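You operate a simulated robot arm through the tools that you are given. There is no shell and no other tool. Be economical: measure what you need, move in short steps, check, and stop when the job is done.

The job below is to be done with a simulated robot arm. You get a single attempt, and the scene is never put back.

Task
Dry the wet number pad in the spot dryer for the time on the card.
Fine: hood shut, hands and what they hold out, while the lamp is on; hood open at the end. Where these are worked on the way, their far stop is far enough and under half their travel is too little: dryer hood.
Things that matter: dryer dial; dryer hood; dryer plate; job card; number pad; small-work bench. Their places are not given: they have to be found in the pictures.

The check looks at the end state, three seconds after you hand in, the way a careful person would. Anything else that was tipped, shoved, dropped, spilled or broken makes it a failure.

Robot
A 6-joint arm with a two-finger parallel gripper, fixed in place. Base frame: the origin is at the foot of the arm, x ahead of it, y to its left, z up. Units: mm, rad, N and s.
Its first joint turns from -1.152 to 1.152 rad. Payload 2.7 kg.
The TCP is the grasp point between the finger pads, 23 mm short of the fingertips. In the tool frame z runs along the fingers and y along their closing line. The gripper opens to 94 mm. The fingers are 38 mm wide and 10 mm thick; the gripper's body (54 by 96 mm) begins 39 mm behind the TCP.
Orientation is told as [roll, pitch, yaw] about the base's x, y, z axes, in that order, counted from this pose: with the fingers straight down and closing along the base's y, the tool's x points along the base's -x, its y along +y and its z along -z.

Tools
- The arm moves only by the tool step_arm. Its argument "commands" is a list of rows, each a list of 7 numbers: the gripper command, from -1 (fully open) to 1 (shut), values between in proportion, then the shift along the tool's x, y, z in mm, then the turn, a rotation vector about the tool's x, y, z in rad. In form: [[hand, dx, dy, dz, ax, ay, az], ...]. A call has 1 to 20 rows; each row is the pose to reach, as a shift and turn from the pose commanded when the call began, along the tool's axes at that moment. Rows are played at 5 a second. More than 50 mm and 0.15 rad between two rows, or a gripper value outside its range, and nothing of the call is played. Where a pose cannot be reached the arm comes as near as it can. A force on the tool above 60 N (or 10 N above the force at the start of the call, whichever is more), or a blocked arm, ends the call early, and 0.2 s more pass. Each finger travels about 45 mm/s and halts on what it meets, pressing with about 34 N; the grip force reading is that of the motor and also rises with nothing between the fingers. The clock runs only during rows and for 0.2 s after the last one: add rows that repeat a pose to give the fingers time. The reply holds the time, the measured pose of the TCP, the force on the tool along the base axes, the opening and the grip force, in the units named above and with some noise, with the torque about the TCP (base axes, N m) and any sound that the robot's microphone picked up.
- Cameras (640 x 400 px; columns grow to the right, rows downward): "scene" is fixed at [77.7, -437.6, 1391.9]; the picture's right is [0.74, -0.67, 0.00], its down [-0.47, -0.51, -0.72] and it looks along [0.48, 0.53, -0.69] (base axes); focal length 215 px, centre (320, 200). "wrist" rides on the gripper at [87, 16, -74] in the tool frame; the picture's right is [-0.18, 0.98, 0.00], its down [-0.58, -0.11, -0.81] and it looks along [-0.79, -0.15, 0.59] (tool axes); focal length 243 px, centre (320, 200).
- camera(camera): a new picture of that camera. It takes no simulated time.
- pixel_to_xyz(camera, pixels): for up to 12 pixels [column, row] of the newest picture of that camera ("zoom" is the newest enlarged one), the place [x, y, z] in the base frame of the surface seen there, good to about 3 mm. It takes no simulated time.
- close_up(camera, box): a new picture of the part [left, top, right, bottom] of that camera's present view, enlarged. It takes no simulated time.
- sign_off(): hands the job in; it is judged then, once.

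Go step by step. Measure first, check grasps and placings, and put right what went wrong. The budget is 80 turns and 54 pictures, counting those below and the enlarged ones. Unless the task says otherwise, let go and move clear before handing in, and close with one line.

The tools are called after "Request:" as name(argument=value, ...) on one line, values as JSON. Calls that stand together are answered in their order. step_arm: Moves the arm, as the interface text tells. Its arguments: {"type":"object","properties":{"commands":{"type":"array","items":{"type":"array","items":{"type":"number"}}}},"required":["commands"]} The other tools are called the same way: camera (camera) takes a picture; pixel_to_xyz (camera, pixels) gives the place of the surface under pixels of a picture; close_up (camera, box) takes an enlarged picture of a part of a camera's view; sign_off () hands the job in.

At the start:

```text
time_s: 0.0
ee_pos: [422.3, 29.6, 1190.9]
ee_rot: [0.0, 0.0, 0.0]
ft_force: [-0.2, 0.5, 0.3]
wrist_torque: [0.01, -0.02, -0.02]
width: 93.9
grip_force: 0.0
```

scene: 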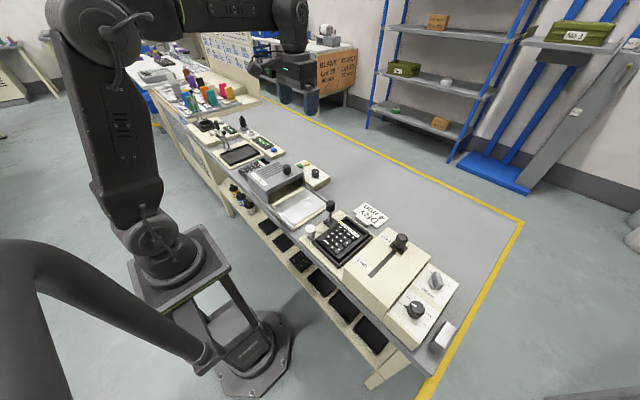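
wrist: 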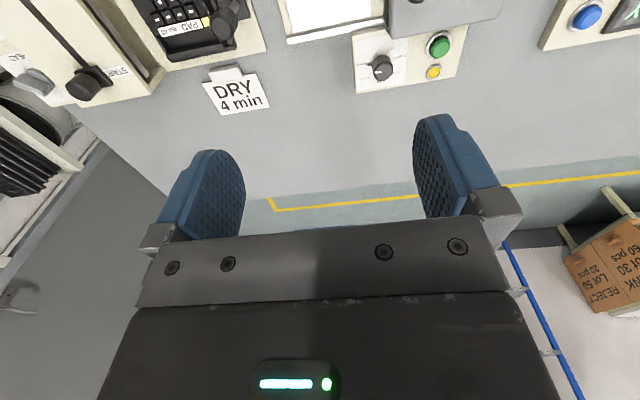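

The card reads "DRY 4 min" in the wrist view, and there are several devices along the bench. I'll enlarge the scene to tell them apart.

Request:
close_up(camera="scene", box=[290, 180, 470, 370])

Request:
close_up(camera="scene", box=[180, 100, 350, 240])

Request:
close_up(camera="wrist", box=[0, 0, 500, 130])

```text
2.11 times, centred on (380, 275) of scene
```

zoom: 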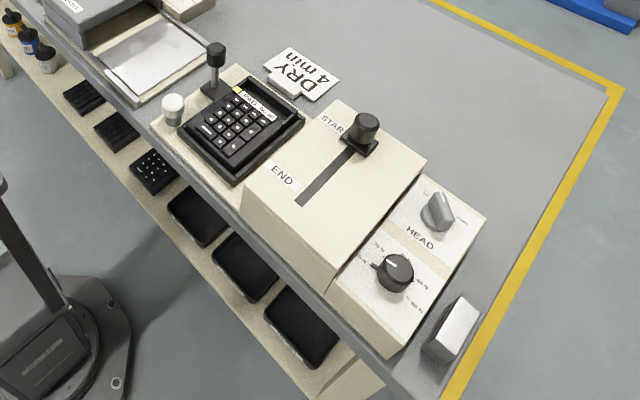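

```text
2.86 times, centred on (265, 170) of scene
```

zoom: 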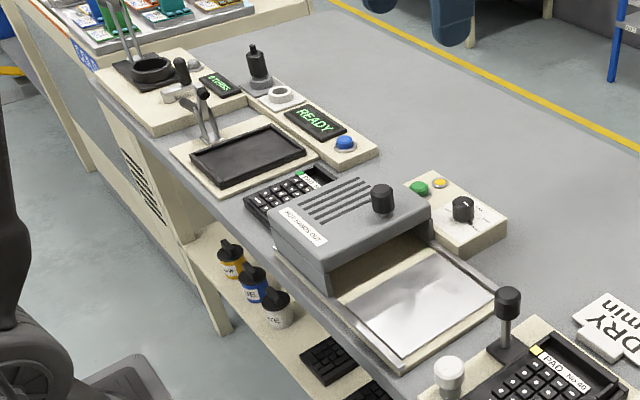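

```text
1.28 times, centred on (250, 65) of wrist
```

zoom: 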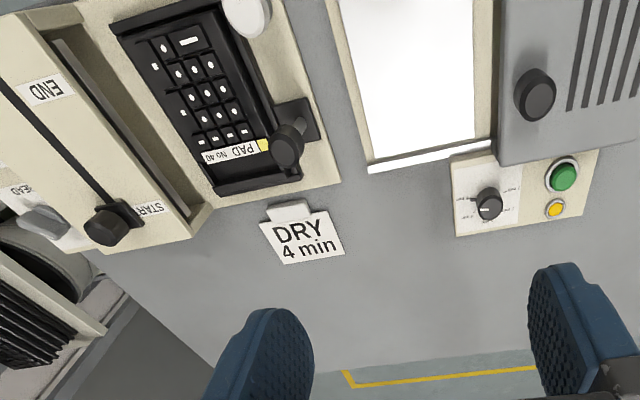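

The dryer is the grey sliding hood with a black knob, a white plate, and a dial box with a green button and a yellow lamp. Pads sit at the clamp fixture (yellow tag) and behind the hood (green tag), so I'll look closer at each and measure.

Request:
close_up(camera="scene", box=[300, 195, 380, 275])

Request:
close_up(camera="scene", box=[235, 140, 335, 230])

Request:
pixel_to_xyz(camera="scene", pixels=[[287, 170], [300, 205], [304, 164], [315, 173], [338, 240], [329, 206], [311, 229], [352, 220], [372, 232], [318, 242], [344, 262], [325, 203]])

```text
5.00 times, centred on (340, 235) of scene
```

zoom: 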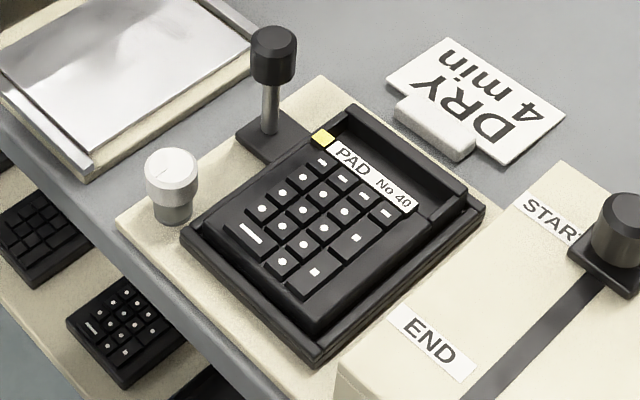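

```text
4.44 times, centred on (285, 185) of scene
```

zoom: 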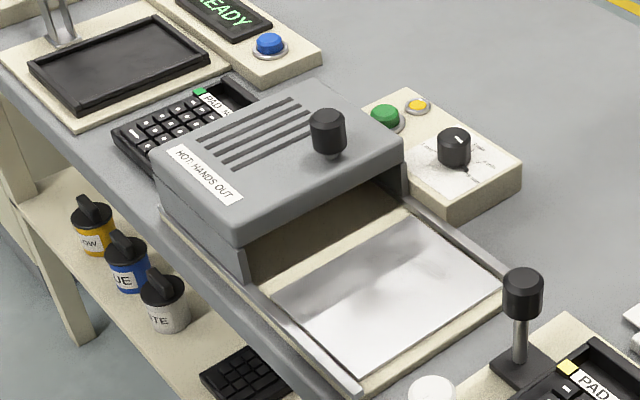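

```text
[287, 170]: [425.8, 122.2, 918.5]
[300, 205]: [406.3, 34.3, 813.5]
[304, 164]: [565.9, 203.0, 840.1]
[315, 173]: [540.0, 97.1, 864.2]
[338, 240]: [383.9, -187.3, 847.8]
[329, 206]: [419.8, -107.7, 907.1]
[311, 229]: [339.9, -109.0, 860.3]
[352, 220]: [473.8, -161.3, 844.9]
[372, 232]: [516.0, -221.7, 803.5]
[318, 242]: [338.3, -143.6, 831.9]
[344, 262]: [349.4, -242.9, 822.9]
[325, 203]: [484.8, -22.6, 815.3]
```

Measured bench top is about z=800, with the yellow-tag pad around (390,-170,845) and the dryer knob at (426,122,918). I'll bring the wrist camera over for a closer look at the pad.

Request:
step_arm(commands=[[-1, 24, -24, 27, 0, 0, 0], [-1, 49, -49, 54, 0, 0, 0], [-1, 73, -73, 82, 0, 0, 0], [-1, 98, -97, 109, 0, 0, 0], [-1, 122, -121, 136, 0, 0, 0], [-1, 147, -146, 163, 0, 0, 0], [-1, 172, -170, 191, 0, 0, 0], [-1, 172, -170, 191, 0, 0, 0], [-1, 172, -170, 191, 0, 0, 0]])

Request:
camera(camera="wrist")

```text
time_s: 2.0
ee_pos: [249.5, -144.3, 999.7]
ee_rot: [0.001, -0.001, 0.002]
ft_force: [-0.3, 0.7, -1.1]
wrist_torque: [0.02, -0.01, 0.01]
width: 94.1
grip_force: 0.0
```

```text
46 pictures are left
```

wrist: 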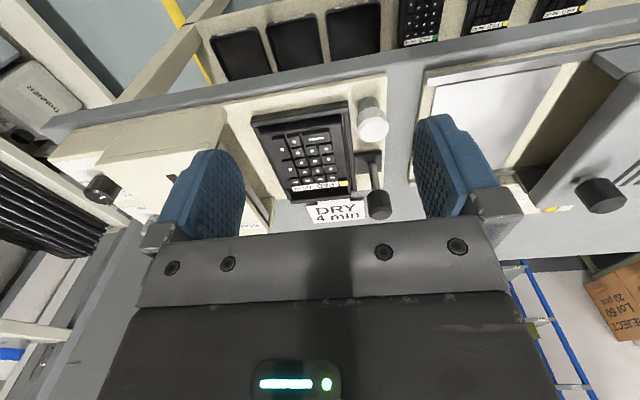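

There are also pads with coloured tags on the shelf below (top of the picture). I'll enlarge both regions.

Request:
close_up(camera="wrist", box=[200, 0, 600, 80])

Request:
close_up(camera="wrist", box=[235, 80, 415, 230])

Request:
pixel_to_xyz(camera="wrist", pixels=[[253, 117], [346, 105], [288, 197], [356, 190], [265, 128], [337, 118], [294, 186], [346, 183], [318, 145], [372, 125], [378, 205], [234, 110]])

```text
1.60 times, centred on (400, 40) of wrist
```

zoom: 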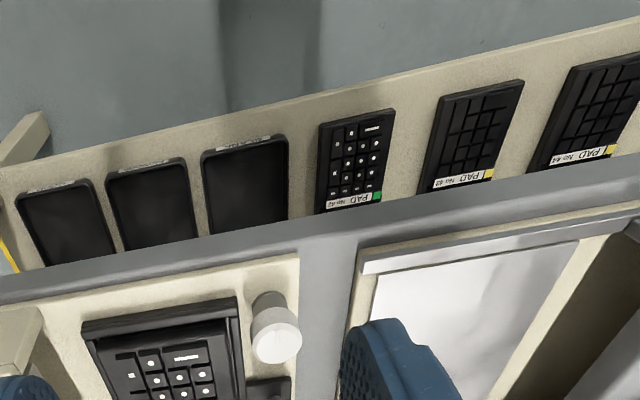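

```text
2.67 times, centred on (325, 155) of wrist
```

zoom: 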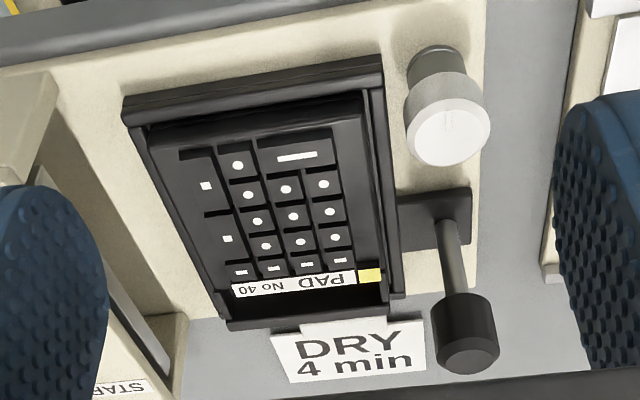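

```text
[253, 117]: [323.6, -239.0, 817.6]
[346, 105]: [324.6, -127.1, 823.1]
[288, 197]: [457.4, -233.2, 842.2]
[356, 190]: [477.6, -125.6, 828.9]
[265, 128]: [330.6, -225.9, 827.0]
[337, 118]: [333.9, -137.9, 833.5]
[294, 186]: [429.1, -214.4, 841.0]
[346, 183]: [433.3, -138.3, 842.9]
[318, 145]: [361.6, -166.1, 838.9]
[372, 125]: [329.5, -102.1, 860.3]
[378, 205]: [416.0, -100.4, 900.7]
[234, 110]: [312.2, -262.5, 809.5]
```

Printed No 42 has a green tag while unprinted 43 and 44 have yellow ones, so No 40 (freshly printed, still yellow, in the nest) is the wet pad. I'll measure its edges and the nest rim precisely.

Request:
pixel_to_xyz(camera="zoom", pixels=[[155, 132], [358, 100], [176, 190], [368, 180], [200, 240], [376, 230], [128, 112], [378, 85], [393, 240], [190, 260], [220, 295], [381, 272]])

Request:
pixel_to_xyz(camera="zoom", pixels=[[250, 130], [250, 112], [250, 92], [260, 285], [300, 298], [300, 318], [300, 308], [386, 200], [380, 200], [172, 200], [310, 200], [430, 215]])

Request:
close_up(camera="scene", box=[290, 200, 390, 280])

```text
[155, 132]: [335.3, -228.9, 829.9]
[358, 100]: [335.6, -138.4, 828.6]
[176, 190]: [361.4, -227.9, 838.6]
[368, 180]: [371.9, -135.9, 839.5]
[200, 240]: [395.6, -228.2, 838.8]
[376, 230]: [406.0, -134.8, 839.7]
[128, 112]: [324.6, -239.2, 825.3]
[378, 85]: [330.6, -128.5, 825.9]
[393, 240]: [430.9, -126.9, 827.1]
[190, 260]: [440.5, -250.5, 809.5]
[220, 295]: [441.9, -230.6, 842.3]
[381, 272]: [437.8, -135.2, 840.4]
```

```text
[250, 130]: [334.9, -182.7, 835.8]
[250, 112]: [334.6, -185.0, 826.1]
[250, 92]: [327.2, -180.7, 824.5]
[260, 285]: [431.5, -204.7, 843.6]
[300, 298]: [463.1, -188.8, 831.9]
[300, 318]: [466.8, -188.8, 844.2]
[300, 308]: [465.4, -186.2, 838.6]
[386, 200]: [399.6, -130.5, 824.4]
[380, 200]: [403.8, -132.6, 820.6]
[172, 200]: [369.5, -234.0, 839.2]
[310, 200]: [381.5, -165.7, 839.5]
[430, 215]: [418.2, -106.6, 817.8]
```

```text
5.00 times, centred on (340, 240) of scene
```

zoom: 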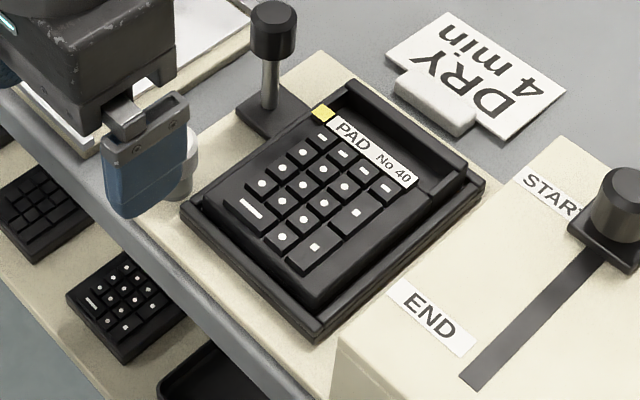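

The pad top is about 92 mm wide, nearly the full gripper opening, and there is a recess with a raised wall behind the label. I'll look closer at that wall, since it may be a grip bar.

Request:
close_up(camera="scene", box=[345, 212, 390, 252])

Request:
pixel_to_xyz(camera="zoom", pixels=[[140, 110], [60, 60], [200, 200], [280, 230], [320, 200], [250, 260], [320, 270], [380, 230], [200, 120], [130, 60], [300, 170], [380, 260]])

```text
10.00 times, centred on (368, 232) of scene
```

zoom: 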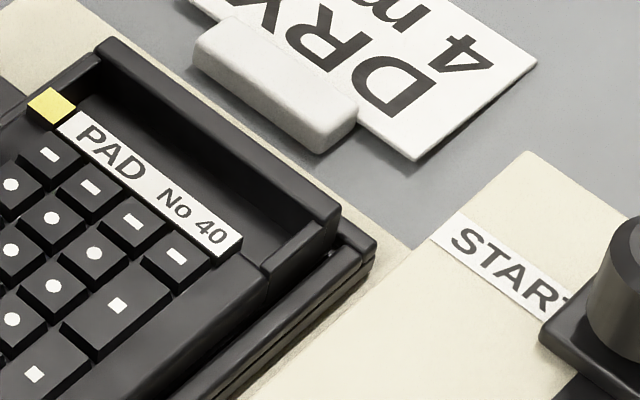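

```text
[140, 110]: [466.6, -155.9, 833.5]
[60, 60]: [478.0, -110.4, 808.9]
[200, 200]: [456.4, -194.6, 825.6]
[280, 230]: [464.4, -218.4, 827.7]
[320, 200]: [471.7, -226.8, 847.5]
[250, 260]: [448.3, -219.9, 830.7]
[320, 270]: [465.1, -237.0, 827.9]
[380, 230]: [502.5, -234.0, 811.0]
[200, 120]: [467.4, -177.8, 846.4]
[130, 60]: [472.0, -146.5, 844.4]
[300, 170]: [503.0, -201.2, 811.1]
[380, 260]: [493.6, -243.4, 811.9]
```

The pad has a full-width upstand at its far end (x≈465–473, z up to 847) with a recess in front, so that is the grip bar, clear of the wet print. I'll measure the dryer plate, hood, dial and START knob next.

Request:
pixel_to_xyz(camera="scene", pixels=[[402, 240], [395, 246], [317, 173], [282, 208], [298, 224], [322, 203], [296, 190], [333, 208]])

Request:
close_up(camera="scene", box=[240, 145, 350, 230])

Request:
pixel_to_xyz(camera="zoom", pixels=[[310, 340], [400, 290], [470, 260], [290, 290], [400, 385], [420, 220], [520, 290], [330, 130], [375, 125], [470, 160], [150, 180], [240, 270]])

```text
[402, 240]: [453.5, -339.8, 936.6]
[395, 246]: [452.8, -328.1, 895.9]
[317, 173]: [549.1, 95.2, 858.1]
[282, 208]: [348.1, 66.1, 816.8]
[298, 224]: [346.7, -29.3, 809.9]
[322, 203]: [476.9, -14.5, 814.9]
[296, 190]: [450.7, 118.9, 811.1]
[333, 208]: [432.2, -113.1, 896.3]
```

```text
4.71 times, centred on (295, 188) of scene
```

zoom: 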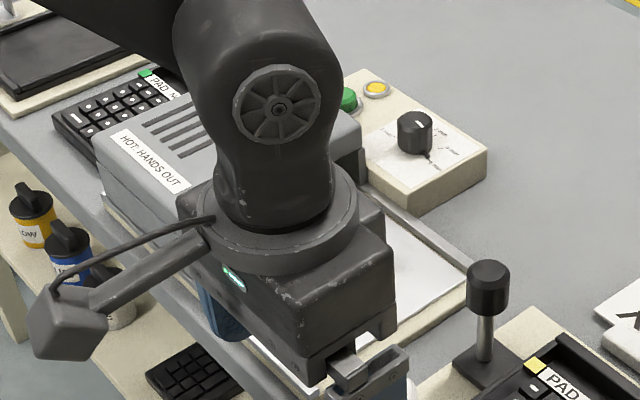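

```text
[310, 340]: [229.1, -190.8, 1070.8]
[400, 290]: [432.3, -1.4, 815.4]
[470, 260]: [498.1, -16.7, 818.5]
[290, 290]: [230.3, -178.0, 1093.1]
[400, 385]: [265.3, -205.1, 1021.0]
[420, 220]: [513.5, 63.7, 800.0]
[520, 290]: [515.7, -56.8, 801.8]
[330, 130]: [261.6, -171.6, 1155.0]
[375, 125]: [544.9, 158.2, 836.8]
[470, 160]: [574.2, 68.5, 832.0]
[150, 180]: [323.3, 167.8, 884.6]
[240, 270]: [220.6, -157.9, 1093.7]
```

The START knob (453,-335, top 937) leaves room for the camera with the tool yawed +90°. I'll now look at the dryer from the wrist camera.

Request:
step_arm(commands=[[-1, 0, 45, 0, 0, 0, 0], [-1, 0, 90, 0, 0, 0, 0], [-1, 0, 135, 0, 0, 0, 0], [-1, 0, 180, 0, 0, 0, 0], [-1, 0, 200, 0, 0, 0, 0], [-1, 0, 200, 0, 0, 0, 0]])

Request:
camera(camera="wrist")

```text
time_s: 3.4
ee_pos: [250.2, 59.1, 998.2]
ee_rot: [0.001, -0.001, -0.001]
ft_force: [-0.2, 0.1, 0.7]
wrist_torque: [0.01, -0.02, 0.0]
width: 94.0
grip_force: 0.0
```

```text
40 pictures are left
```

wrist: 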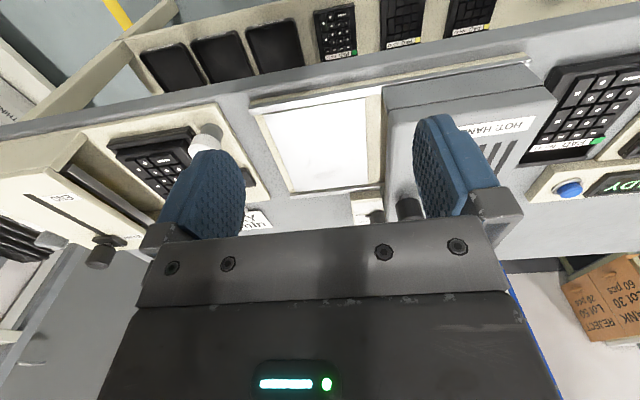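

Request:
close_up(camera="wrist", box=[240, 50, 420, 220])

Request:
pixel_to_xyz(camera="wrist", pixels=[[260, 112], [362, 99], [293, 190], [374, 184], [310, 145], [248, 100], [525, 62], [388, 95], [552, 103], [408, 203], [388, 180], [290, 197]])

Request:
close_up(camera="scene", box=[295, 150, 340, 190])

```text
2.35 times, centred on (330, 135) of wrist
```

zoom: 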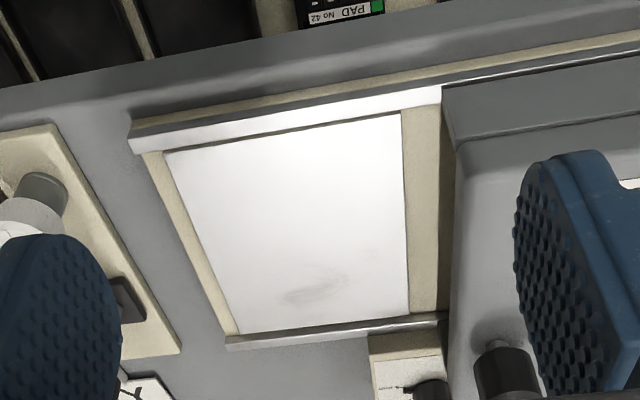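

```text
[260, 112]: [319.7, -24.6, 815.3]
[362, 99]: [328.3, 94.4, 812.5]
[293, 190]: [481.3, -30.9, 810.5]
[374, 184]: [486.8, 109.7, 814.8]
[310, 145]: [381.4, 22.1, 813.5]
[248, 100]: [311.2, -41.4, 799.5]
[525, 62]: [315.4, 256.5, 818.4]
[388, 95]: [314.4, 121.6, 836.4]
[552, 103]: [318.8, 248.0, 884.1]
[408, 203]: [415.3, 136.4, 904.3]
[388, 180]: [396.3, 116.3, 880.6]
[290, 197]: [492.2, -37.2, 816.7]
```

```text
10.00 times, centred on (318, 170) of scene
```

zoom: 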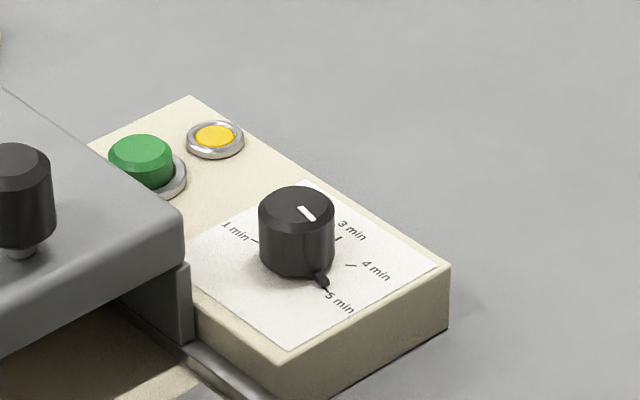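

The plate spans x 320–484, y −28–100, z 813, and the hood sits at y 118–250 and slides toward −y. I'll move the wrist camera to view the dial near (548,96).

Request:
step_arm(commands=[[-1, -30, 28, 0, 0, 0, 0], [-1, -60, 56, 0, 0, 0, 0], [-1, -90, 84, 0, 0, 0, 0], [-1, -90, 84, 0, 0, 0, 0]])

Request:
camera(camera="wrist")

```text
time_s: 4.4
ee_pos: [343.0, 143.0, 999.8]
ee_rot: [0.0, -0.001, 0.001]
ft_force: [-0.2, -0.2, 0.5]
wrist_torque: [0.0, 0.03, 0.01]
width: 94.0
grip_force: 0.0
```

```text
37 pictures are left
```

wrist: 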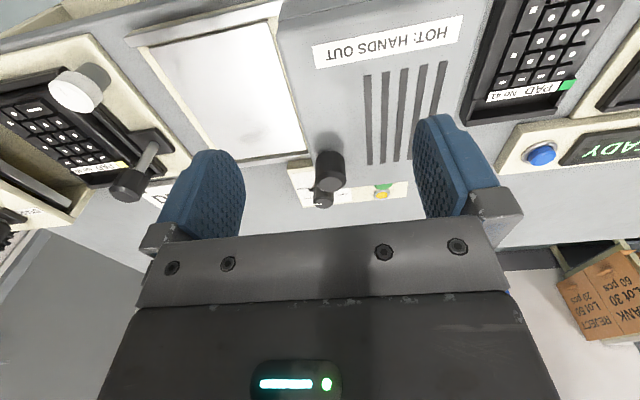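

The hood knob at (328,172) blocks the dial, so I'll move forward and up to see it.

Request:
step_arm(commands=[[-1, -40, -15, -20, 0, 0, 0], [-1, -80, -30, -40, 0, 0, 0], [-1, -120, -45, -40, 0, 0, 0], [-1, -120, -45, -40, 0, 0, 0]])

Request:
close_up(camera="wrist", box=[220, 20, 460, 180])

```text
time_s: 5.4
ee_pos: [460.1, 95.5, 1039.1]
ee_rot: [-0.001, -0.001, 0.003]
ft_force: [-0.4, -0.2, 0.4]
wrist_torque: [0.0, -0.02, -0.02]
width: 93.9
grip_force: 0.1
```

```text
2.50 times, centred on (340, 100) of wrist
```

zoom: 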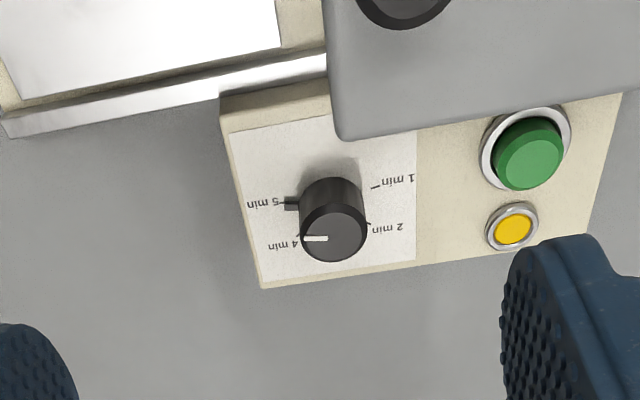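

The dial's nub and white line point at 5 min (zoom 290,203), and 4 min is one mark toward +x. I'll measure the dial centre and ticks.

Request:
pixel_to_xyz(camera="zoom", pixels=[[333, 240], [290, 203], [300, 236], [376, 187], [369, 223], [305, 239], [265, 202], [272, 245], [530, 155], [513, 230], [333, 195], [400, 250]])

Request:
close_up(camera="wrist", box=[300, 70, 390, 140])

```text
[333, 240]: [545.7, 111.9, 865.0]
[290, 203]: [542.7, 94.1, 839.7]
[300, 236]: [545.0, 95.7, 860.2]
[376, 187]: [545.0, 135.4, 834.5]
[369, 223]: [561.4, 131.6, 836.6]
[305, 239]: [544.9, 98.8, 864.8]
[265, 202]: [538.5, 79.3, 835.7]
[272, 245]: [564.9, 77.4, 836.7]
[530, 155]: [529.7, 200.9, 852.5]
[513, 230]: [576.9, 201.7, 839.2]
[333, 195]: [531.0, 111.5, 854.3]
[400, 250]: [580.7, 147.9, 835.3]
```

```text
5.71 times, centred on (345, 105) of wrist
```

zoom: 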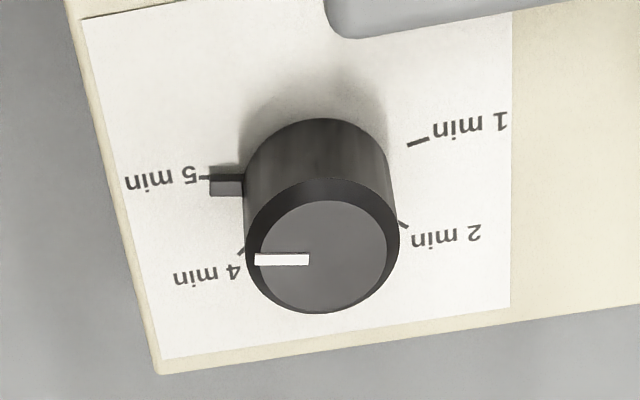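

Request:
pixel_to_xyz(camera="zoom", pixels=[[418, 142], [404, 224], [241, 251], [203, 178], [226, 187], [323, 310], [250, 250], [398, 240], [323, 205], [460, 236], [205, 275], [160, 182]])

```text
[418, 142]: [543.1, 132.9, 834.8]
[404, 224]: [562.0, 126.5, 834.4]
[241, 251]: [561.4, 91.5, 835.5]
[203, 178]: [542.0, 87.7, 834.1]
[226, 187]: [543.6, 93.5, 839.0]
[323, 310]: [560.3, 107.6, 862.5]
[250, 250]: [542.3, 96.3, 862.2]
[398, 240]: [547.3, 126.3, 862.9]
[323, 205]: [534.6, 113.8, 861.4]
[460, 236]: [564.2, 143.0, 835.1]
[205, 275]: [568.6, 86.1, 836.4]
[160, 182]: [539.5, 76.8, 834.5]
```

The dial centre is about (546,111) with ticks about 50° apart; the nub is at 5 (−100°) and 4 is at about −50°, so I need +0.87 rad about base z. I'll hover above the dial with the hand partly open and yawed 0.3.

Request:
step_arm(commands=[[-0.28, -30, 5, 0, 0, 0, -0.1], [-0.28, -60, 10, 20, 0, 0, -0.2], [-0.28, -86, 16, 50, 0, 0, -0.3], [-0.28, -86, 16, 90, 0, 0, -0.3], [-0.28, -86, 16, 99, 0, 0, -0.3], [-0.28, -86, 16, 99, 0, 0, -0.3]])

Request:
camera(camera="wrist")

Request:
camera(camera="scene")

```text
time_s: 6.8
ee_pos: [548.4, 112.3, 940.6]
ee_rot: [0.0, 0.001, 0.302]
ft_force: [-0.7, -0.4, 0.8]
wrist_torque: [0.01, -0.01, 0.0]
width: 60.4
grip_force: 0.0
```

```text
34 pictures are left
```

wrist: 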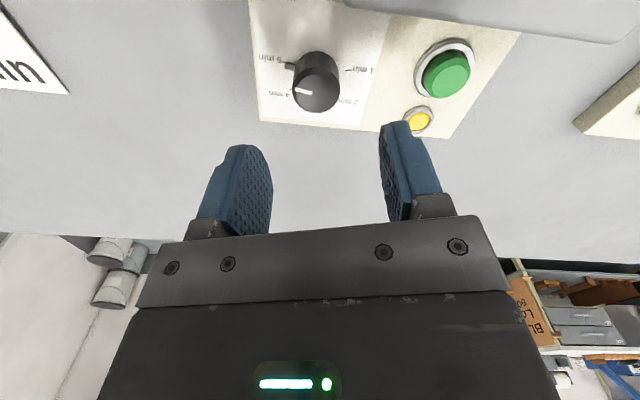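

```text
33 pictures are left
```

scene: 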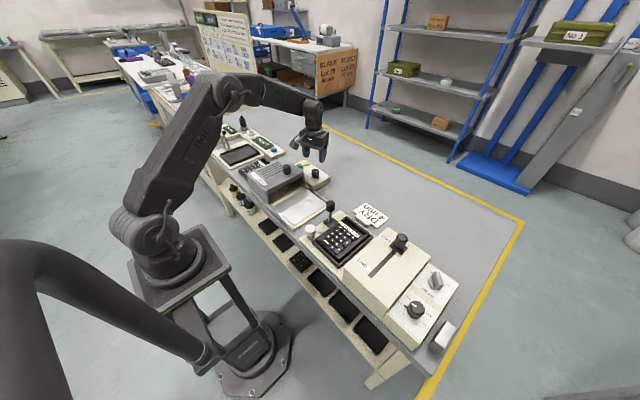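

The arm reaches here without trouble. I'll refine the dial centre from this nearer view.

Request:
close_up(camera="wrist", box=[250, 30, 390, 130])

Request:
pixel_to_xyz(camera="wrist", pixels=[[317, 93], [317, 76], [317, 110], [297, 92], [338, 92], [303, 91], [290, 66], [445, 75], [445, 60], [352, 68]])

```text
4.00 times, centred on (320, 80) of wrist
```

zoom: 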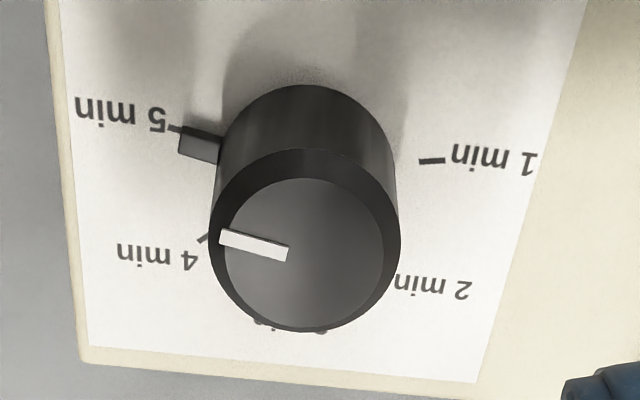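

```text
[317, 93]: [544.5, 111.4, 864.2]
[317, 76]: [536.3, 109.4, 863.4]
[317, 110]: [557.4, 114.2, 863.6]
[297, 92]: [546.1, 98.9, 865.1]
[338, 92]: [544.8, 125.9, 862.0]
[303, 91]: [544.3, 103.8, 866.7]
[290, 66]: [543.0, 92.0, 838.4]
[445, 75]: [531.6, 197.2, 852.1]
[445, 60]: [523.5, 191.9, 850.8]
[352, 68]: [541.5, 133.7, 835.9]
```

Dial centre is confirmed at about (546,112), so I'm descending 70 mm (tips just above the nub) and closing.

Request:
step_arm(commands=[[-0.28, 0, 0, 35, 0, 0, 0], [-0.28, 0, 0, 60, 0, 0, 0], [-0.28, 0, 0, 70, 0, 0, 0], [-0.28, 0, 0, 70, 0, 0, 0], [0.3, 0, 0, 70, 0, 0, 0], [0.5, 0, 0, 70, 0, 0, 0], [0.5, 0, 0, 70, 0, 0, 0], [0.5, 0, 0, 70, 0, 0, 0]])

Request:
camera(camera="wrist")

```text
time_s: 8.6
ee_pos: [548.3, 109.5, 868.9]
ee_rot: [-0.002, 0.001, 0.299]
ft_force: [8.5, -22.1, -6.5]
wrist_torque: [0.0, -0.6, 0.06]
width: 31.8
grip_force: 44.8
```

```text
31 pictures are left
```

wrist: 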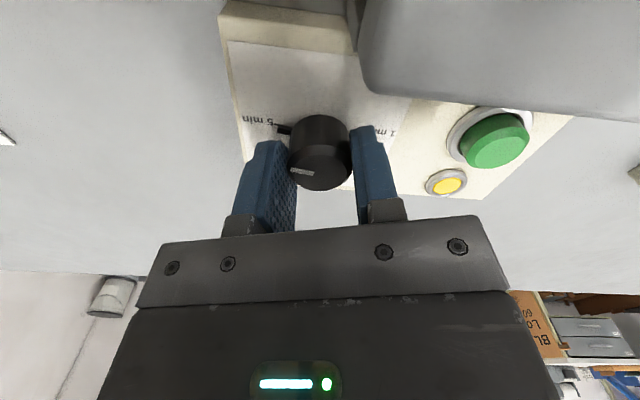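

The knob is gripped (31.8 mm) with a 22 N side load from a small offset. I'll shift −2.5 mm along tool y and turn +0.87 rad about base z.

Request:
step_arm(commands=[[0.5, 0, -2.5, 0, 0, 0, 0], [0.5, 0, -2.5, 0, 0, 0, -0.12], [0.5, 0, -2.5, 0, 0, 0, -0.24], [0.5, 0, -2.5, 0, 0, 0, -0.36], [0.5, 0, -2.5, 0, 0, 0, -0.48], [0.5, 0, -2.5, 0, 0, 0, -0.6], [0.5, 0, -2.5, 0, 0, 0, -0.72], [0.5, 0, -2.5, 0, 0, 0, -0.84], [0.5, 0, -2.5, 0, 0, 0, -0.88], [0.5, 0, -2.5, 0, 0, 0, -0.88]])

Request:
camera(camera="wrist")

```text
time_s: 10.8
ee_pos: [547.1, 110.6, 869.6]
ee_rot: [0.001, 0.001, 1.181]
ft_force: [7.1, -0.7, -23.6]
wrist_torque: [0.82, -0.61, -0.01]
width: 31.7
grip_force: 44.8
```

```text
30 pictures are left
```

wrist: 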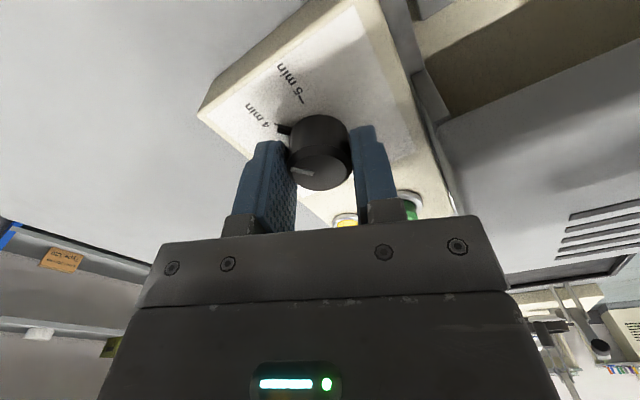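

The nub now lines up with the 4 min tick (280,128). I'll release, rise and check.

Request:
step_arm(commands=[[-0.2, 0, 0, 0, 0, 0, 0], [-0.2, 0, 0, 0, 0, 0, 0], [-0.2, 0, 0, 0, 0, 0, 0], [-0.2, 0, 0, -40, 0, 0, 0], [-0.2, 0, 0, -80, 0, 0, 0], [-0.2, 0, 0, -120, 0, 0, 0], [-0.2, 0, 0, -120, 0, 0, 0]])

Request:
close_up(camera="wrist", box=[220, 10, 420, 150])

```text
time_s: 12.4
ee_pos: [547.3, 114.9, 988.4]
ee_rot: [-0.002, 0.0, 1.181]
ft_force: [-0.2, -0.4, -0.8]
wrist_torque: [-0.04, -0.04, 0.0]
width: 56.5
grip_force: 0.1
```

```text
2.86 times, centred on (320, 80) of wrist
```

zoom: 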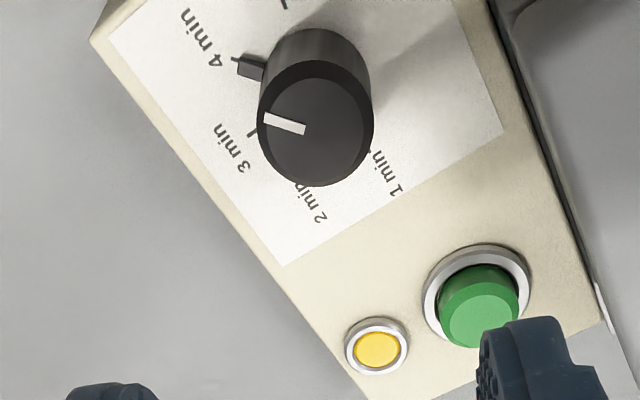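

The dial is on 4 min. Next I go above the pad's upstand near (468,−182), yawed to 90°, staying high.

Request:
step_arm(commands=[[-0.2, 38, -5, 0, 0, 0, -0.05], [-0.2, 76, -10, 0, 0, 0, -0.1], [-0.2, 114, -15, 0, 0, 0, -0.15], [-0.2, 152, -20, 0, 0, 0, -0.2], [-0.2, 190, -25, 0, 0, 0, -0.25], [-0.2, 228, -30, 0, 0, 0, -0.3], [-0.2, 266, -35, 0, 0, 0, -0.35], [-0.2, 305, -40, 0, 0, 0, -0.39], [-0.2, 305, -40, 0, 0, 0, -0.39], [-0.2, 305, -40, 0, 0, 0, -0.39]])

Request:
camera(camera="wrist")

```text
time_s: 14.6
ee_pos: [470.8, -186.7, 990.6]
ee_rot: [0.001, 0.0, 1.57]
ft_force: [-0.1, -0.6, 0.3]
wrist_torque: [0.02, -0.01, 0.04]
width: 56.4
grip_force: 0.1
```

```text
28 pictures are left
```

wrist: 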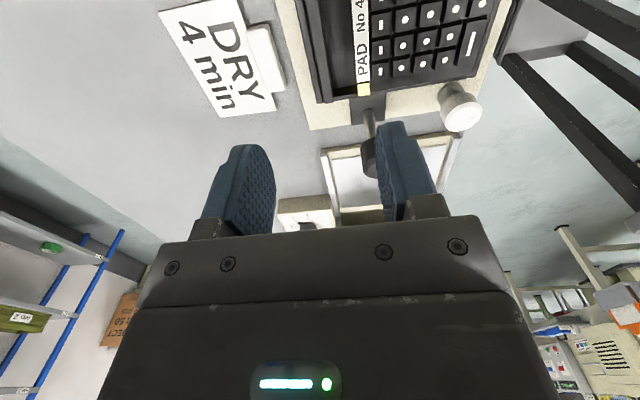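

Request:
close_up(camera="wrist", box=[270, 0, 430, 130])

Request:
pixel_to_xyz(camera="zoom", pixels=[[125, 150], [140, 150], [150, 150], [165, 150], [175, 150], [190, 150], [205, 150], [230, 150], [270, 150], [310, 150], [335, 150], [350, 150]])

```text
3.08 times, centred on (350, 65) of wrist
```

zoom: 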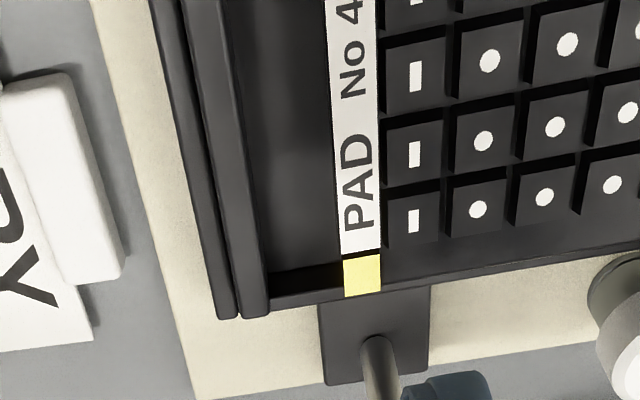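

```text
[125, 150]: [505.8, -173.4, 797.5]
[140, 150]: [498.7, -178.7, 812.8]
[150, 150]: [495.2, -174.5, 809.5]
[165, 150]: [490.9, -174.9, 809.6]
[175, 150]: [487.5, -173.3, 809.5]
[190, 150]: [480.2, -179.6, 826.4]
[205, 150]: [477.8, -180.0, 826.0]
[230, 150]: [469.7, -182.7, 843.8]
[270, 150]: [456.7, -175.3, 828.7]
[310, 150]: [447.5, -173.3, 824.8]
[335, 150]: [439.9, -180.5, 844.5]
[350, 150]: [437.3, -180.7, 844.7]
```

The upstand is at x≈466–473 (top 845), the recess x 443–465 (floor 825) and the rim top 826. I'll narrow to 22 mm opening and descend in stages over x=469.5, y=−182.

Request:
step_arm(commands=[[0.53, -4, 1, 20, 0, 0, 0], [0.53, -4, 1, 60, 0, 0, 0], [0.53, -4, 1, 90, 0, 0, 0], [0.53, -4, 1, 110, 0, 0, 0], [0.53, -4, 1, 110, 0, 0, 0], [0.53, -4, 1, 110, 0, 0, 0]])

Request:
camera(camera="wrist")

Request:
close_up(camera="scene", box=[310, 180, 430, 260])

```text
time_s: 16.0
ee_pos: [468.8, -181.9, 879.8]
ee_rot: [0.0, 0.0, 1.571]
ft_force: [1.2, -0.7, -0.1]
wrist_torque: [0.04, -0.01, 0.02]
width: 22.1
grip_force: 0.0
```

```text
26 pictures are left
```

wrist: 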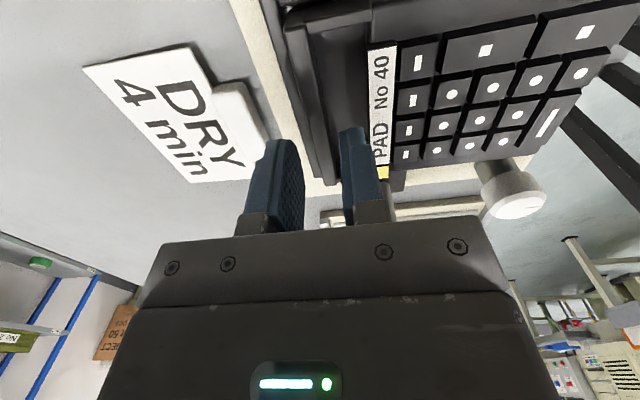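

```text
5.00 times, centred on (370, 220) of scene
```

zoom: 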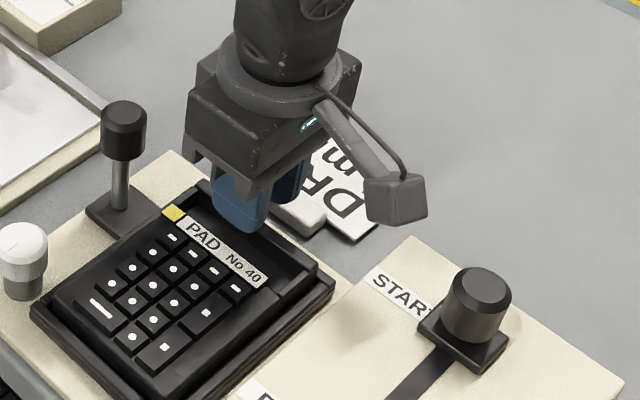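

Fingers straddle the upstand and the camera is clear of the START knob. Descending 27 mm, then closing.

Request:
step_arm(commands=[[0.53, 0, 0, 12, 0, 0, 0], [0.53, 0, 0, 22, 0, 0, 0], [0.53, 0, 0, 27, 0, 0, 0], [0.53, 0, 0, 27, 0, 0, 0], [1, 0, 0, 27, 0, 0, 0], [1, 0, 0, 27, 0, 0, 0], [1, 0, 0, 27, 0, 0, 0], [1, 0, 0, 27, 0, 0, 0]])

Request:
close_up(camera="scene", box=[310, 180, 430, 260])

```text
time_s: 17.8
ee_pos: [468.6, -182.7, 853.3]
ee_rot: [0.001, 0.0, 1.571]
ft_force: [-0.6, 0.2, -0.1]
wrist_torque: [-0.09, 0.01, 0.01]
width: 9.2
grip_force: 33.3
```

```text
5.00 times, centred on (370, 220) of scene
```

zoom: 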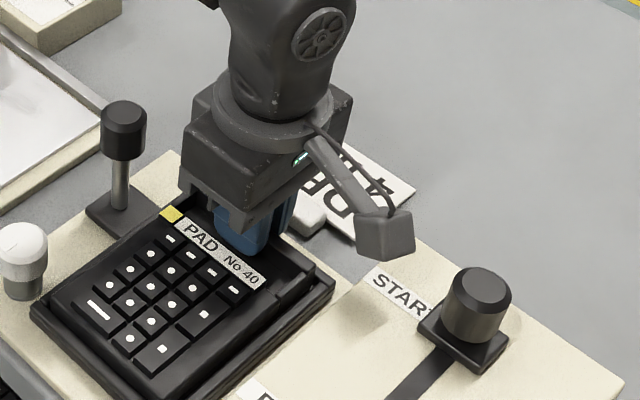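

Gripped the upstand at 9.2 mm. I'll lift slowly and check that the pad comes along level.

Request:
step_arm(commands=[[1, 0, 0, -5, 0, 0, 0], [1, 0, 0, -12, 0, 0, 0], [1, 0, 0, -22, 0, 0, 0], [1, 0, 0, -32, 0, 0, 0], [1, 0, 0, -42, 0, 0, 0], [1, 0, 0, -42, 0, 0, 0]])

Request:
close_up(camera="scene", box=[290, 170, 430, 270])

```text
time_s: 19.2
ee_pos: [468.7, -180.8, 894.8]
ee_rot: [-0.002, -0.001, 1.572]
ft_force: [-0.1, 0.2, -1.5]
wrist_torque: [0.02, -0.09, 0.02]
width: 9.5
grip_force: 34.0
```

```text
4.00 times, centred on (360, 220) of scene
```

zoom: 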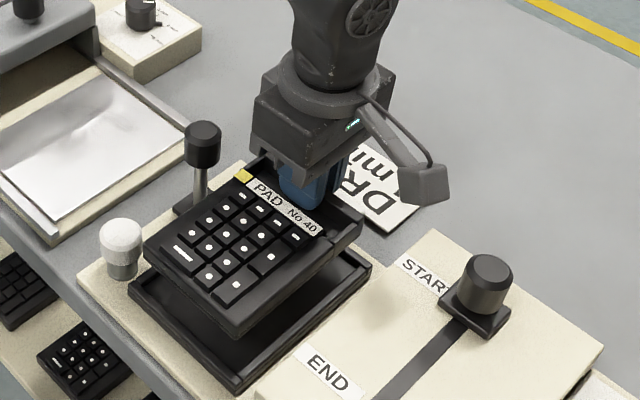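

The pad lifts level and the nest is undisturbed. Lift to z≈985 to clear the lever, then move +217 mm in y over the plate centre.

Request:
step_arm(commands=[[1, 0, 0, -25, 0, 0, 0], [1, 0, 0, -55, 0, 0, 0], [1, 0, 0, -90, 0, 0, 0], [1, -25, 0, -90, 0, 0, 0], [1, -60, 0, -90, 0, 0, 0], [1, -95, 0, -90, 0, 0, 0], [1, -130, 1, -90, 0, 0, 0], [1, -165, 1, -90, 0, 0, 0], [1, -195, 2, -90, 0, 0, 0], [1, -217, 2, -90, 0, 0, 0], [1, -217, 2, -90, 0, 0, 0], [1, -217, 2, -70, 0, 0, 0], [1, -217, 2, -45, 0, 0, 0], [1, -217, 2, -25, 0, 0, 0], [1, -217, 2, -10, 0, 0, 0], [1, -217, 2, -10, 0, 0, 0]])

Request:
close_up(camera="scene", box=[240, 140, 380, 240])

Request:
pixel_to_xyz(camera="zoom", pixels=[[320, 200], [250, 250], [300, 300], [200, 240], [360, 240]])

```text
time_s: 22.6
ee_pos: [464.6, 35.1, 907.4]
ee_rot: [0.0, -0.001, 1.572]
ft_force: [-0.3, 0.6, -2.5]
wrist_torque: [0.03, -0.07, -0.02]
width: 9.4
grip_force: 34.3
```

```text
4.00 times, centred on (310, 190) of scene
```

zoom: 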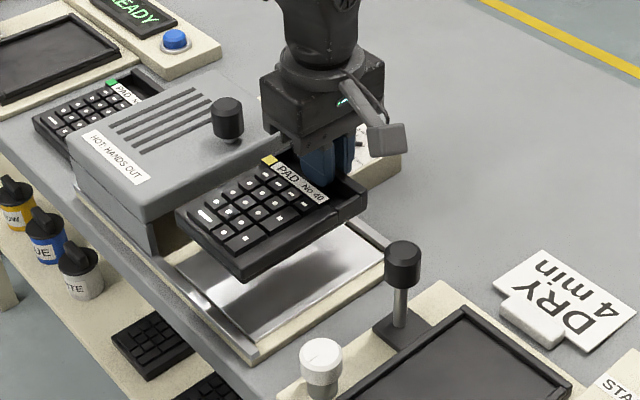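

```text
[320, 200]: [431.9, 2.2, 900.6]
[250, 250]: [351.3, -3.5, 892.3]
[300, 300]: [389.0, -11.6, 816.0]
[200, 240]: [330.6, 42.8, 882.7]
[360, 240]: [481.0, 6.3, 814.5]
```

The pad is over the plate, inside the rails and clear of the hood. Lowering in small steps while watching the force.

Request:
step_arm(commands=[[1, 0, 0, 15, 0, 0, 0], [1, 0, 0, 30, 0, 0, 0], [1, 0, 0, 40, 0, 0, 0], [1, 0, 0, 46, 0, 0, 0], [1, 0, 0, 49, 0, 0, 0], [1, 0, 0, 49, 0, 0, 0]])

Request:
step_arm(commands=[[1, 0, 0, 1.5, 0, 0, 0], [1, 0, 0, 3, 0, 0, 0], [1, 0, 0, 3, 0, 0, 0]])

Request:
close_up(camera="scene", box=[250, 150, 350, 230])

```text
time_s: 24.0
ee_pos: [465.3, 34.7, 857.1]
ee_rot: [-0.002, 0.0, 1.57]
ft_force: [0.2, 0.4, -1.2]
wrist_torque: [-0.01, -0.09, 0.03]
width: 9.4
grip_force: 34.5
```

```text
time_s: 24.8
ee_pos: [465.0, 35.4, 853.0]
ee_rot: [-0.001, 0.001, 1.571]
ft_force: [-0.5, 0.3, -1.5]
wrist_torque: [-0.01, -0.11, 0.01]
width: 9.4
grip_force: 34.4
```

```text
5.00 times, centred on (300, 190) of scene
```

zoom: 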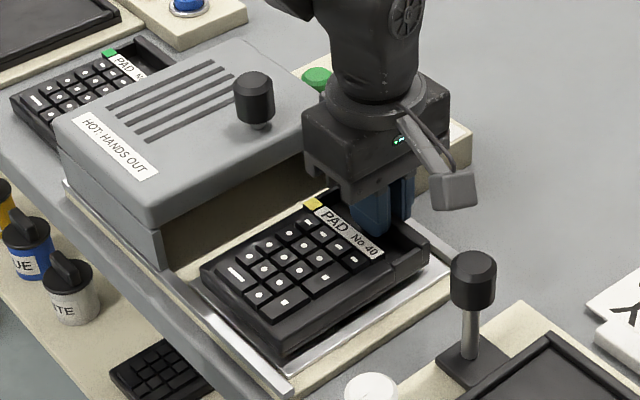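

Still carrying the weight with no contact at z=853; lowering further in fine steps.

Request:
step_arm(commands=[[1, 0, 0, 1, 0, 0, 0], [1, 0, 0, 2, 0, 0, 0], [1, 0, 0, 2, 0, 0, 0]])

Request:
step_arm(commands=[[1, 0, 0, 1, 0, 0, 0], [1, 0, 0, 2, 0, 0, 0], [1, 0, 0, 2, 0, 0, 0]])

```text
time_s: 25.6
ee_pos: [465.2, 34.7, 851.5]
ee_rot: [0.0, 0.001, 1.57]
ft_force: [0.1, 0.4, -0.6]
wrist_torque: [-0.02, -0.05, 0.02]
width: 9.2
grip_force: 33.9
```

```text
time_s: 26.4
ee_pos: [464.3, 33.9, 849.8]
ee_rot: [0.0, -0.001, 1.572]
ft_force: [-0.4, 0.8, -0.6]
wrist_torque: [0.0, -0.06, -0.04]
width: 9.2
grip_force: 33.9
```

Request:
step_arm(commands=[[1, 0, 0, 1, 0, 0, 0], [1, 0, 0, 2, 0, 0, 0], [1, 0, 0, 2, 0, 0, 0]])

Request:
close_up(camera="scene", box=[275, 175, 335, 225])

Request:
pixel_to_xyz(camera="zoom", pixels=[[120, 200], [250, 150], [230, 330], [480, 240]])

```text
time_s: 27.2
ee_pos: [465.3, 35.0, 846.5]
ee_rot: [0.0, 0.002, 1.57]
ft_force: [-0.7, 0.5, -1.1]
wrist_torque: [-0.05, 0.05, -0.01]
width: 9.2
grip_force: 34.1
```

```text
8.00 times, centred on (305, 200) of scene
```

zoom: 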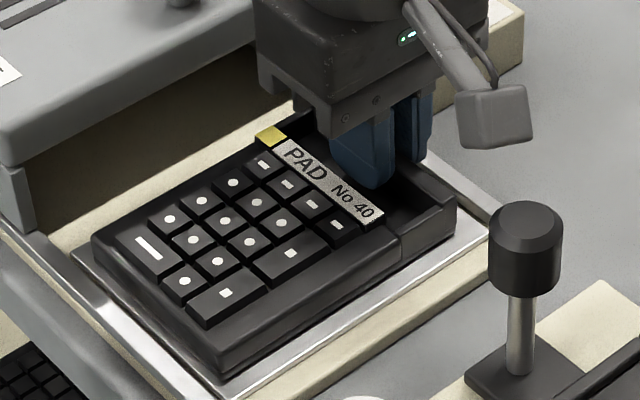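

```text
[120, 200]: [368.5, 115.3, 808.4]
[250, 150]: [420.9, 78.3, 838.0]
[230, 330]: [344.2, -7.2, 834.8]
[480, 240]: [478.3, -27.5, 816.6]
```

The torque changed sign, so the pad is just touching at z≈846.5, well inside the plate. I'll lower 1 mm more, release and rise straight up.

Request:
step_arm(commands=[[1, 0, 0, 1, 0, 0, 0], [1, 0, 0, 1, 0, 0, 0], [0.6, 0, 0, 1, 0, 0, 0], [0.6, 0, 0, 1, 0, 0, 0], [0.6, 0, 0, 1, 0, 0, 0], [0.6, 0, 0, -10, 0, 0, 0], [0.6, 0, 0, -25, 0, 0, 0], [0.6, 0, 0, -55, 0, 0, 0], [0.6, 0, 0, -95, 0, 0, 0], [0.6, 0, 0, -140, 0, 0, 0], [0.6, 0, 0, -140, 0, 0, 0]])

Request:
close_up(camera="scene", box=[240, 140, 360, 230])

Request:
pixel_to_xyz(camera="zoom", pixels=[[306, 112], [306, 98], [298, 125], [320, 120]])

```text
time_s: 29.6
ee_pos: [466.5, 35.5, 987.4]
ee_rot: [0.0, 0.0, 1.571]
ft_force: [0.0, -0.4, 0.3]
wrist_torque: [0.0, -0.04, -0.02]
width: 18.8
grip_force: 0.0
```

```text
4.44 times, centred on (300, 185) of scene
```

zoom: 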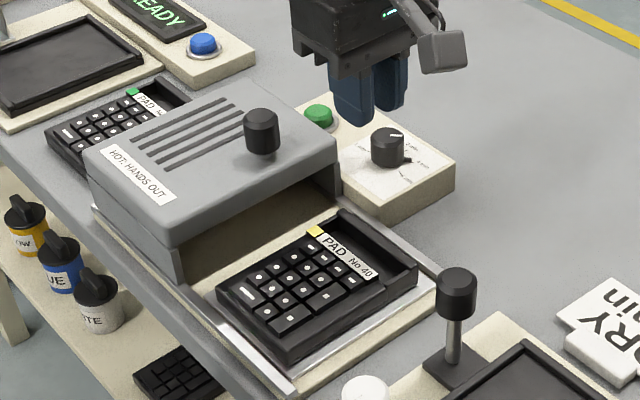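

```text
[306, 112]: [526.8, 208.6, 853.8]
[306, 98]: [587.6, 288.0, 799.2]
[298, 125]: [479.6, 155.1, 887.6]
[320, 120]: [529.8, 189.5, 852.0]
```

The pad rests well on the plate and the dial nub points to 4. Now I measure the hood knob.

Request:
pixel_to_xyz(camera="zoom", pixels=[[261, 118], [248, 118], [275, 118], [261, 111], [261, 126], [261, 145], [262, 165], [230, 180]])

```text
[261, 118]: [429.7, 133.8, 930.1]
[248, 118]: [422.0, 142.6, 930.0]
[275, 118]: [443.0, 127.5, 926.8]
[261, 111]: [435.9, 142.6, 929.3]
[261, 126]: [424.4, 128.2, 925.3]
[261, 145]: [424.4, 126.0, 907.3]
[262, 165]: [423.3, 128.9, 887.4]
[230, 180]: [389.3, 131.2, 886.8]
```

The knob centre is about (431,135), top 928. I'll move over it, check the pose, then descend.

Request:
step_arm(commands=[[-0.2, -33, 12, 0, 0, 0, 0], [-0.2, -66, 24, 0, 0, 0, 0], [-0.2, -99, 35, 0, 0, 0, 0], [-0.2, -99, 35, 15, 0, 0, 0], [-0.2, -99, 35, 25, 0, 0, 0], [-0.2, -99, 35, 25, 0, 0, 0]])

Request:
camera(camera="wrist")

Request:
pixel_to_xyz(camera="wrist", pixels=[[325, 110], [310, 110], [340, 110], [325, 100], [325, 125]])

```text
time_s: 31.0
ee_pos: [430.3, 132.0, 961.8]
ee_rot: [-0.001, 0.001, 1.569]
ft_force: [0.1, 0.0, -0.9]
wrist_torque: [0.01, -0.03, -0.03]
width: 56.5
grip_force: 0.1
```

```text
18 pictures are left
```

wrist: 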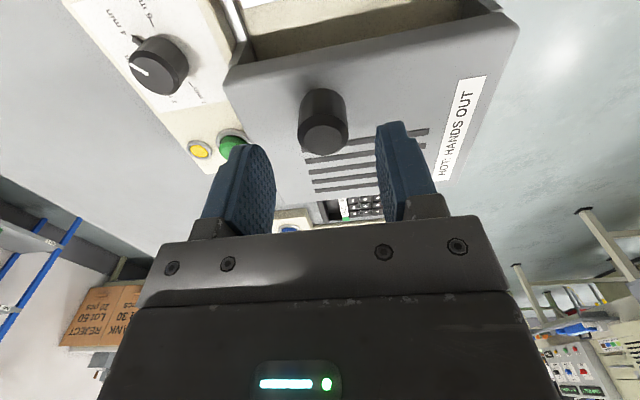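

```text
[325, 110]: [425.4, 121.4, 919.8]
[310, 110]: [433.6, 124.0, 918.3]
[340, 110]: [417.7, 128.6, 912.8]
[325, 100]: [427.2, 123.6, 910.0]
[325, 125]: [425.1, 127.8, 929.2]
```

Knob centre x≈427. Shifting slightly, descending 43 mm and closing.

Request:
step_arm(commands=[[-0.2, -1, 3, 20, 0, 0, 0], [-0.2, -1, 3, 36, 0, 0, 0], [-0.2, -1, 3, 43, 0, 0, 0], [-0.2, -1, 3, 43, 0, 0, 0], [0.4, -1, 3, 43, 0, 0, 0], [0.55, -1, 3, 43, 0, 0, 0], [0.55, -1, 3, 43, 0, 0, 0], [0.55, -1, 3, 43, 0, 0, 0]])

```text
time_s: 32.8
ee_pos: [429.2, 134.6, 919.5]
ee_rot: [-0.006, -0.002, 1.571]
ft_force: [27.8, 0.3, -9.2]
wrist_torque: [-0.02, 0.59, -0.1]
width: 29.7
grip_force: 44.9
```

Gripped at 29.7 mm with knob centre x≈430. I'll relieve by 2.5 mm and draw the hood toward −y.

Request:
step_arm(commands=[[0.55, 0, -2.5, 0, 0, 0, 0], [0.55, 12, -2.5, 0, 0, 0, 0], [0.55, 24, -2.5, 0, 0, 0, 0], [0.55, 36, -2.5, 0, 0, 0, 0], [0.55, 48, -2.5, 0, 0, 0, 0], [0.55, 60, -2.5, 0, 0, 0, 0], [0.55, 72, -2.5, 0, 0, 0, 0], [0.55, 84, -2.5, 0, 0, 0, 0], [0.55, 96, -2.5, 0, 0, 0, 0], [0.55, 96, -2.5, 0, 0, 0, 0]])

Request:
close_up(camera="scene", box=[230, 130, 370, 240])

```text
time_s: 35.0
ee_pos: [429.4, 37.6, 919.6]
ee_rot: [0.0, 0.0, 1.57]
ft_force: [2.5, 0.6, 3.2]
wrist_torque: [0.04, -0.33, -0.08]
width: 29.4
grip_force: 44.8
```

```text
3.64 times, centred on (300, 185) of scene
```

zoom: 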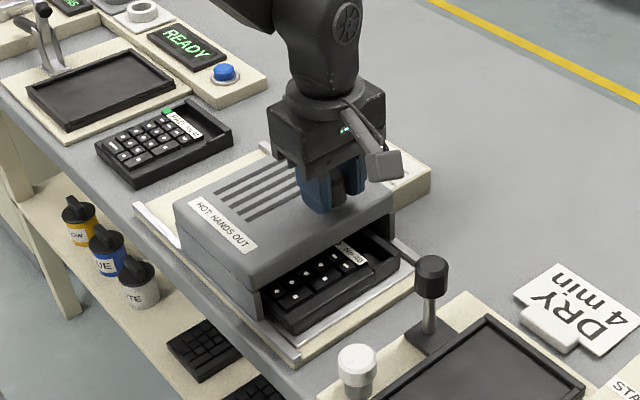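

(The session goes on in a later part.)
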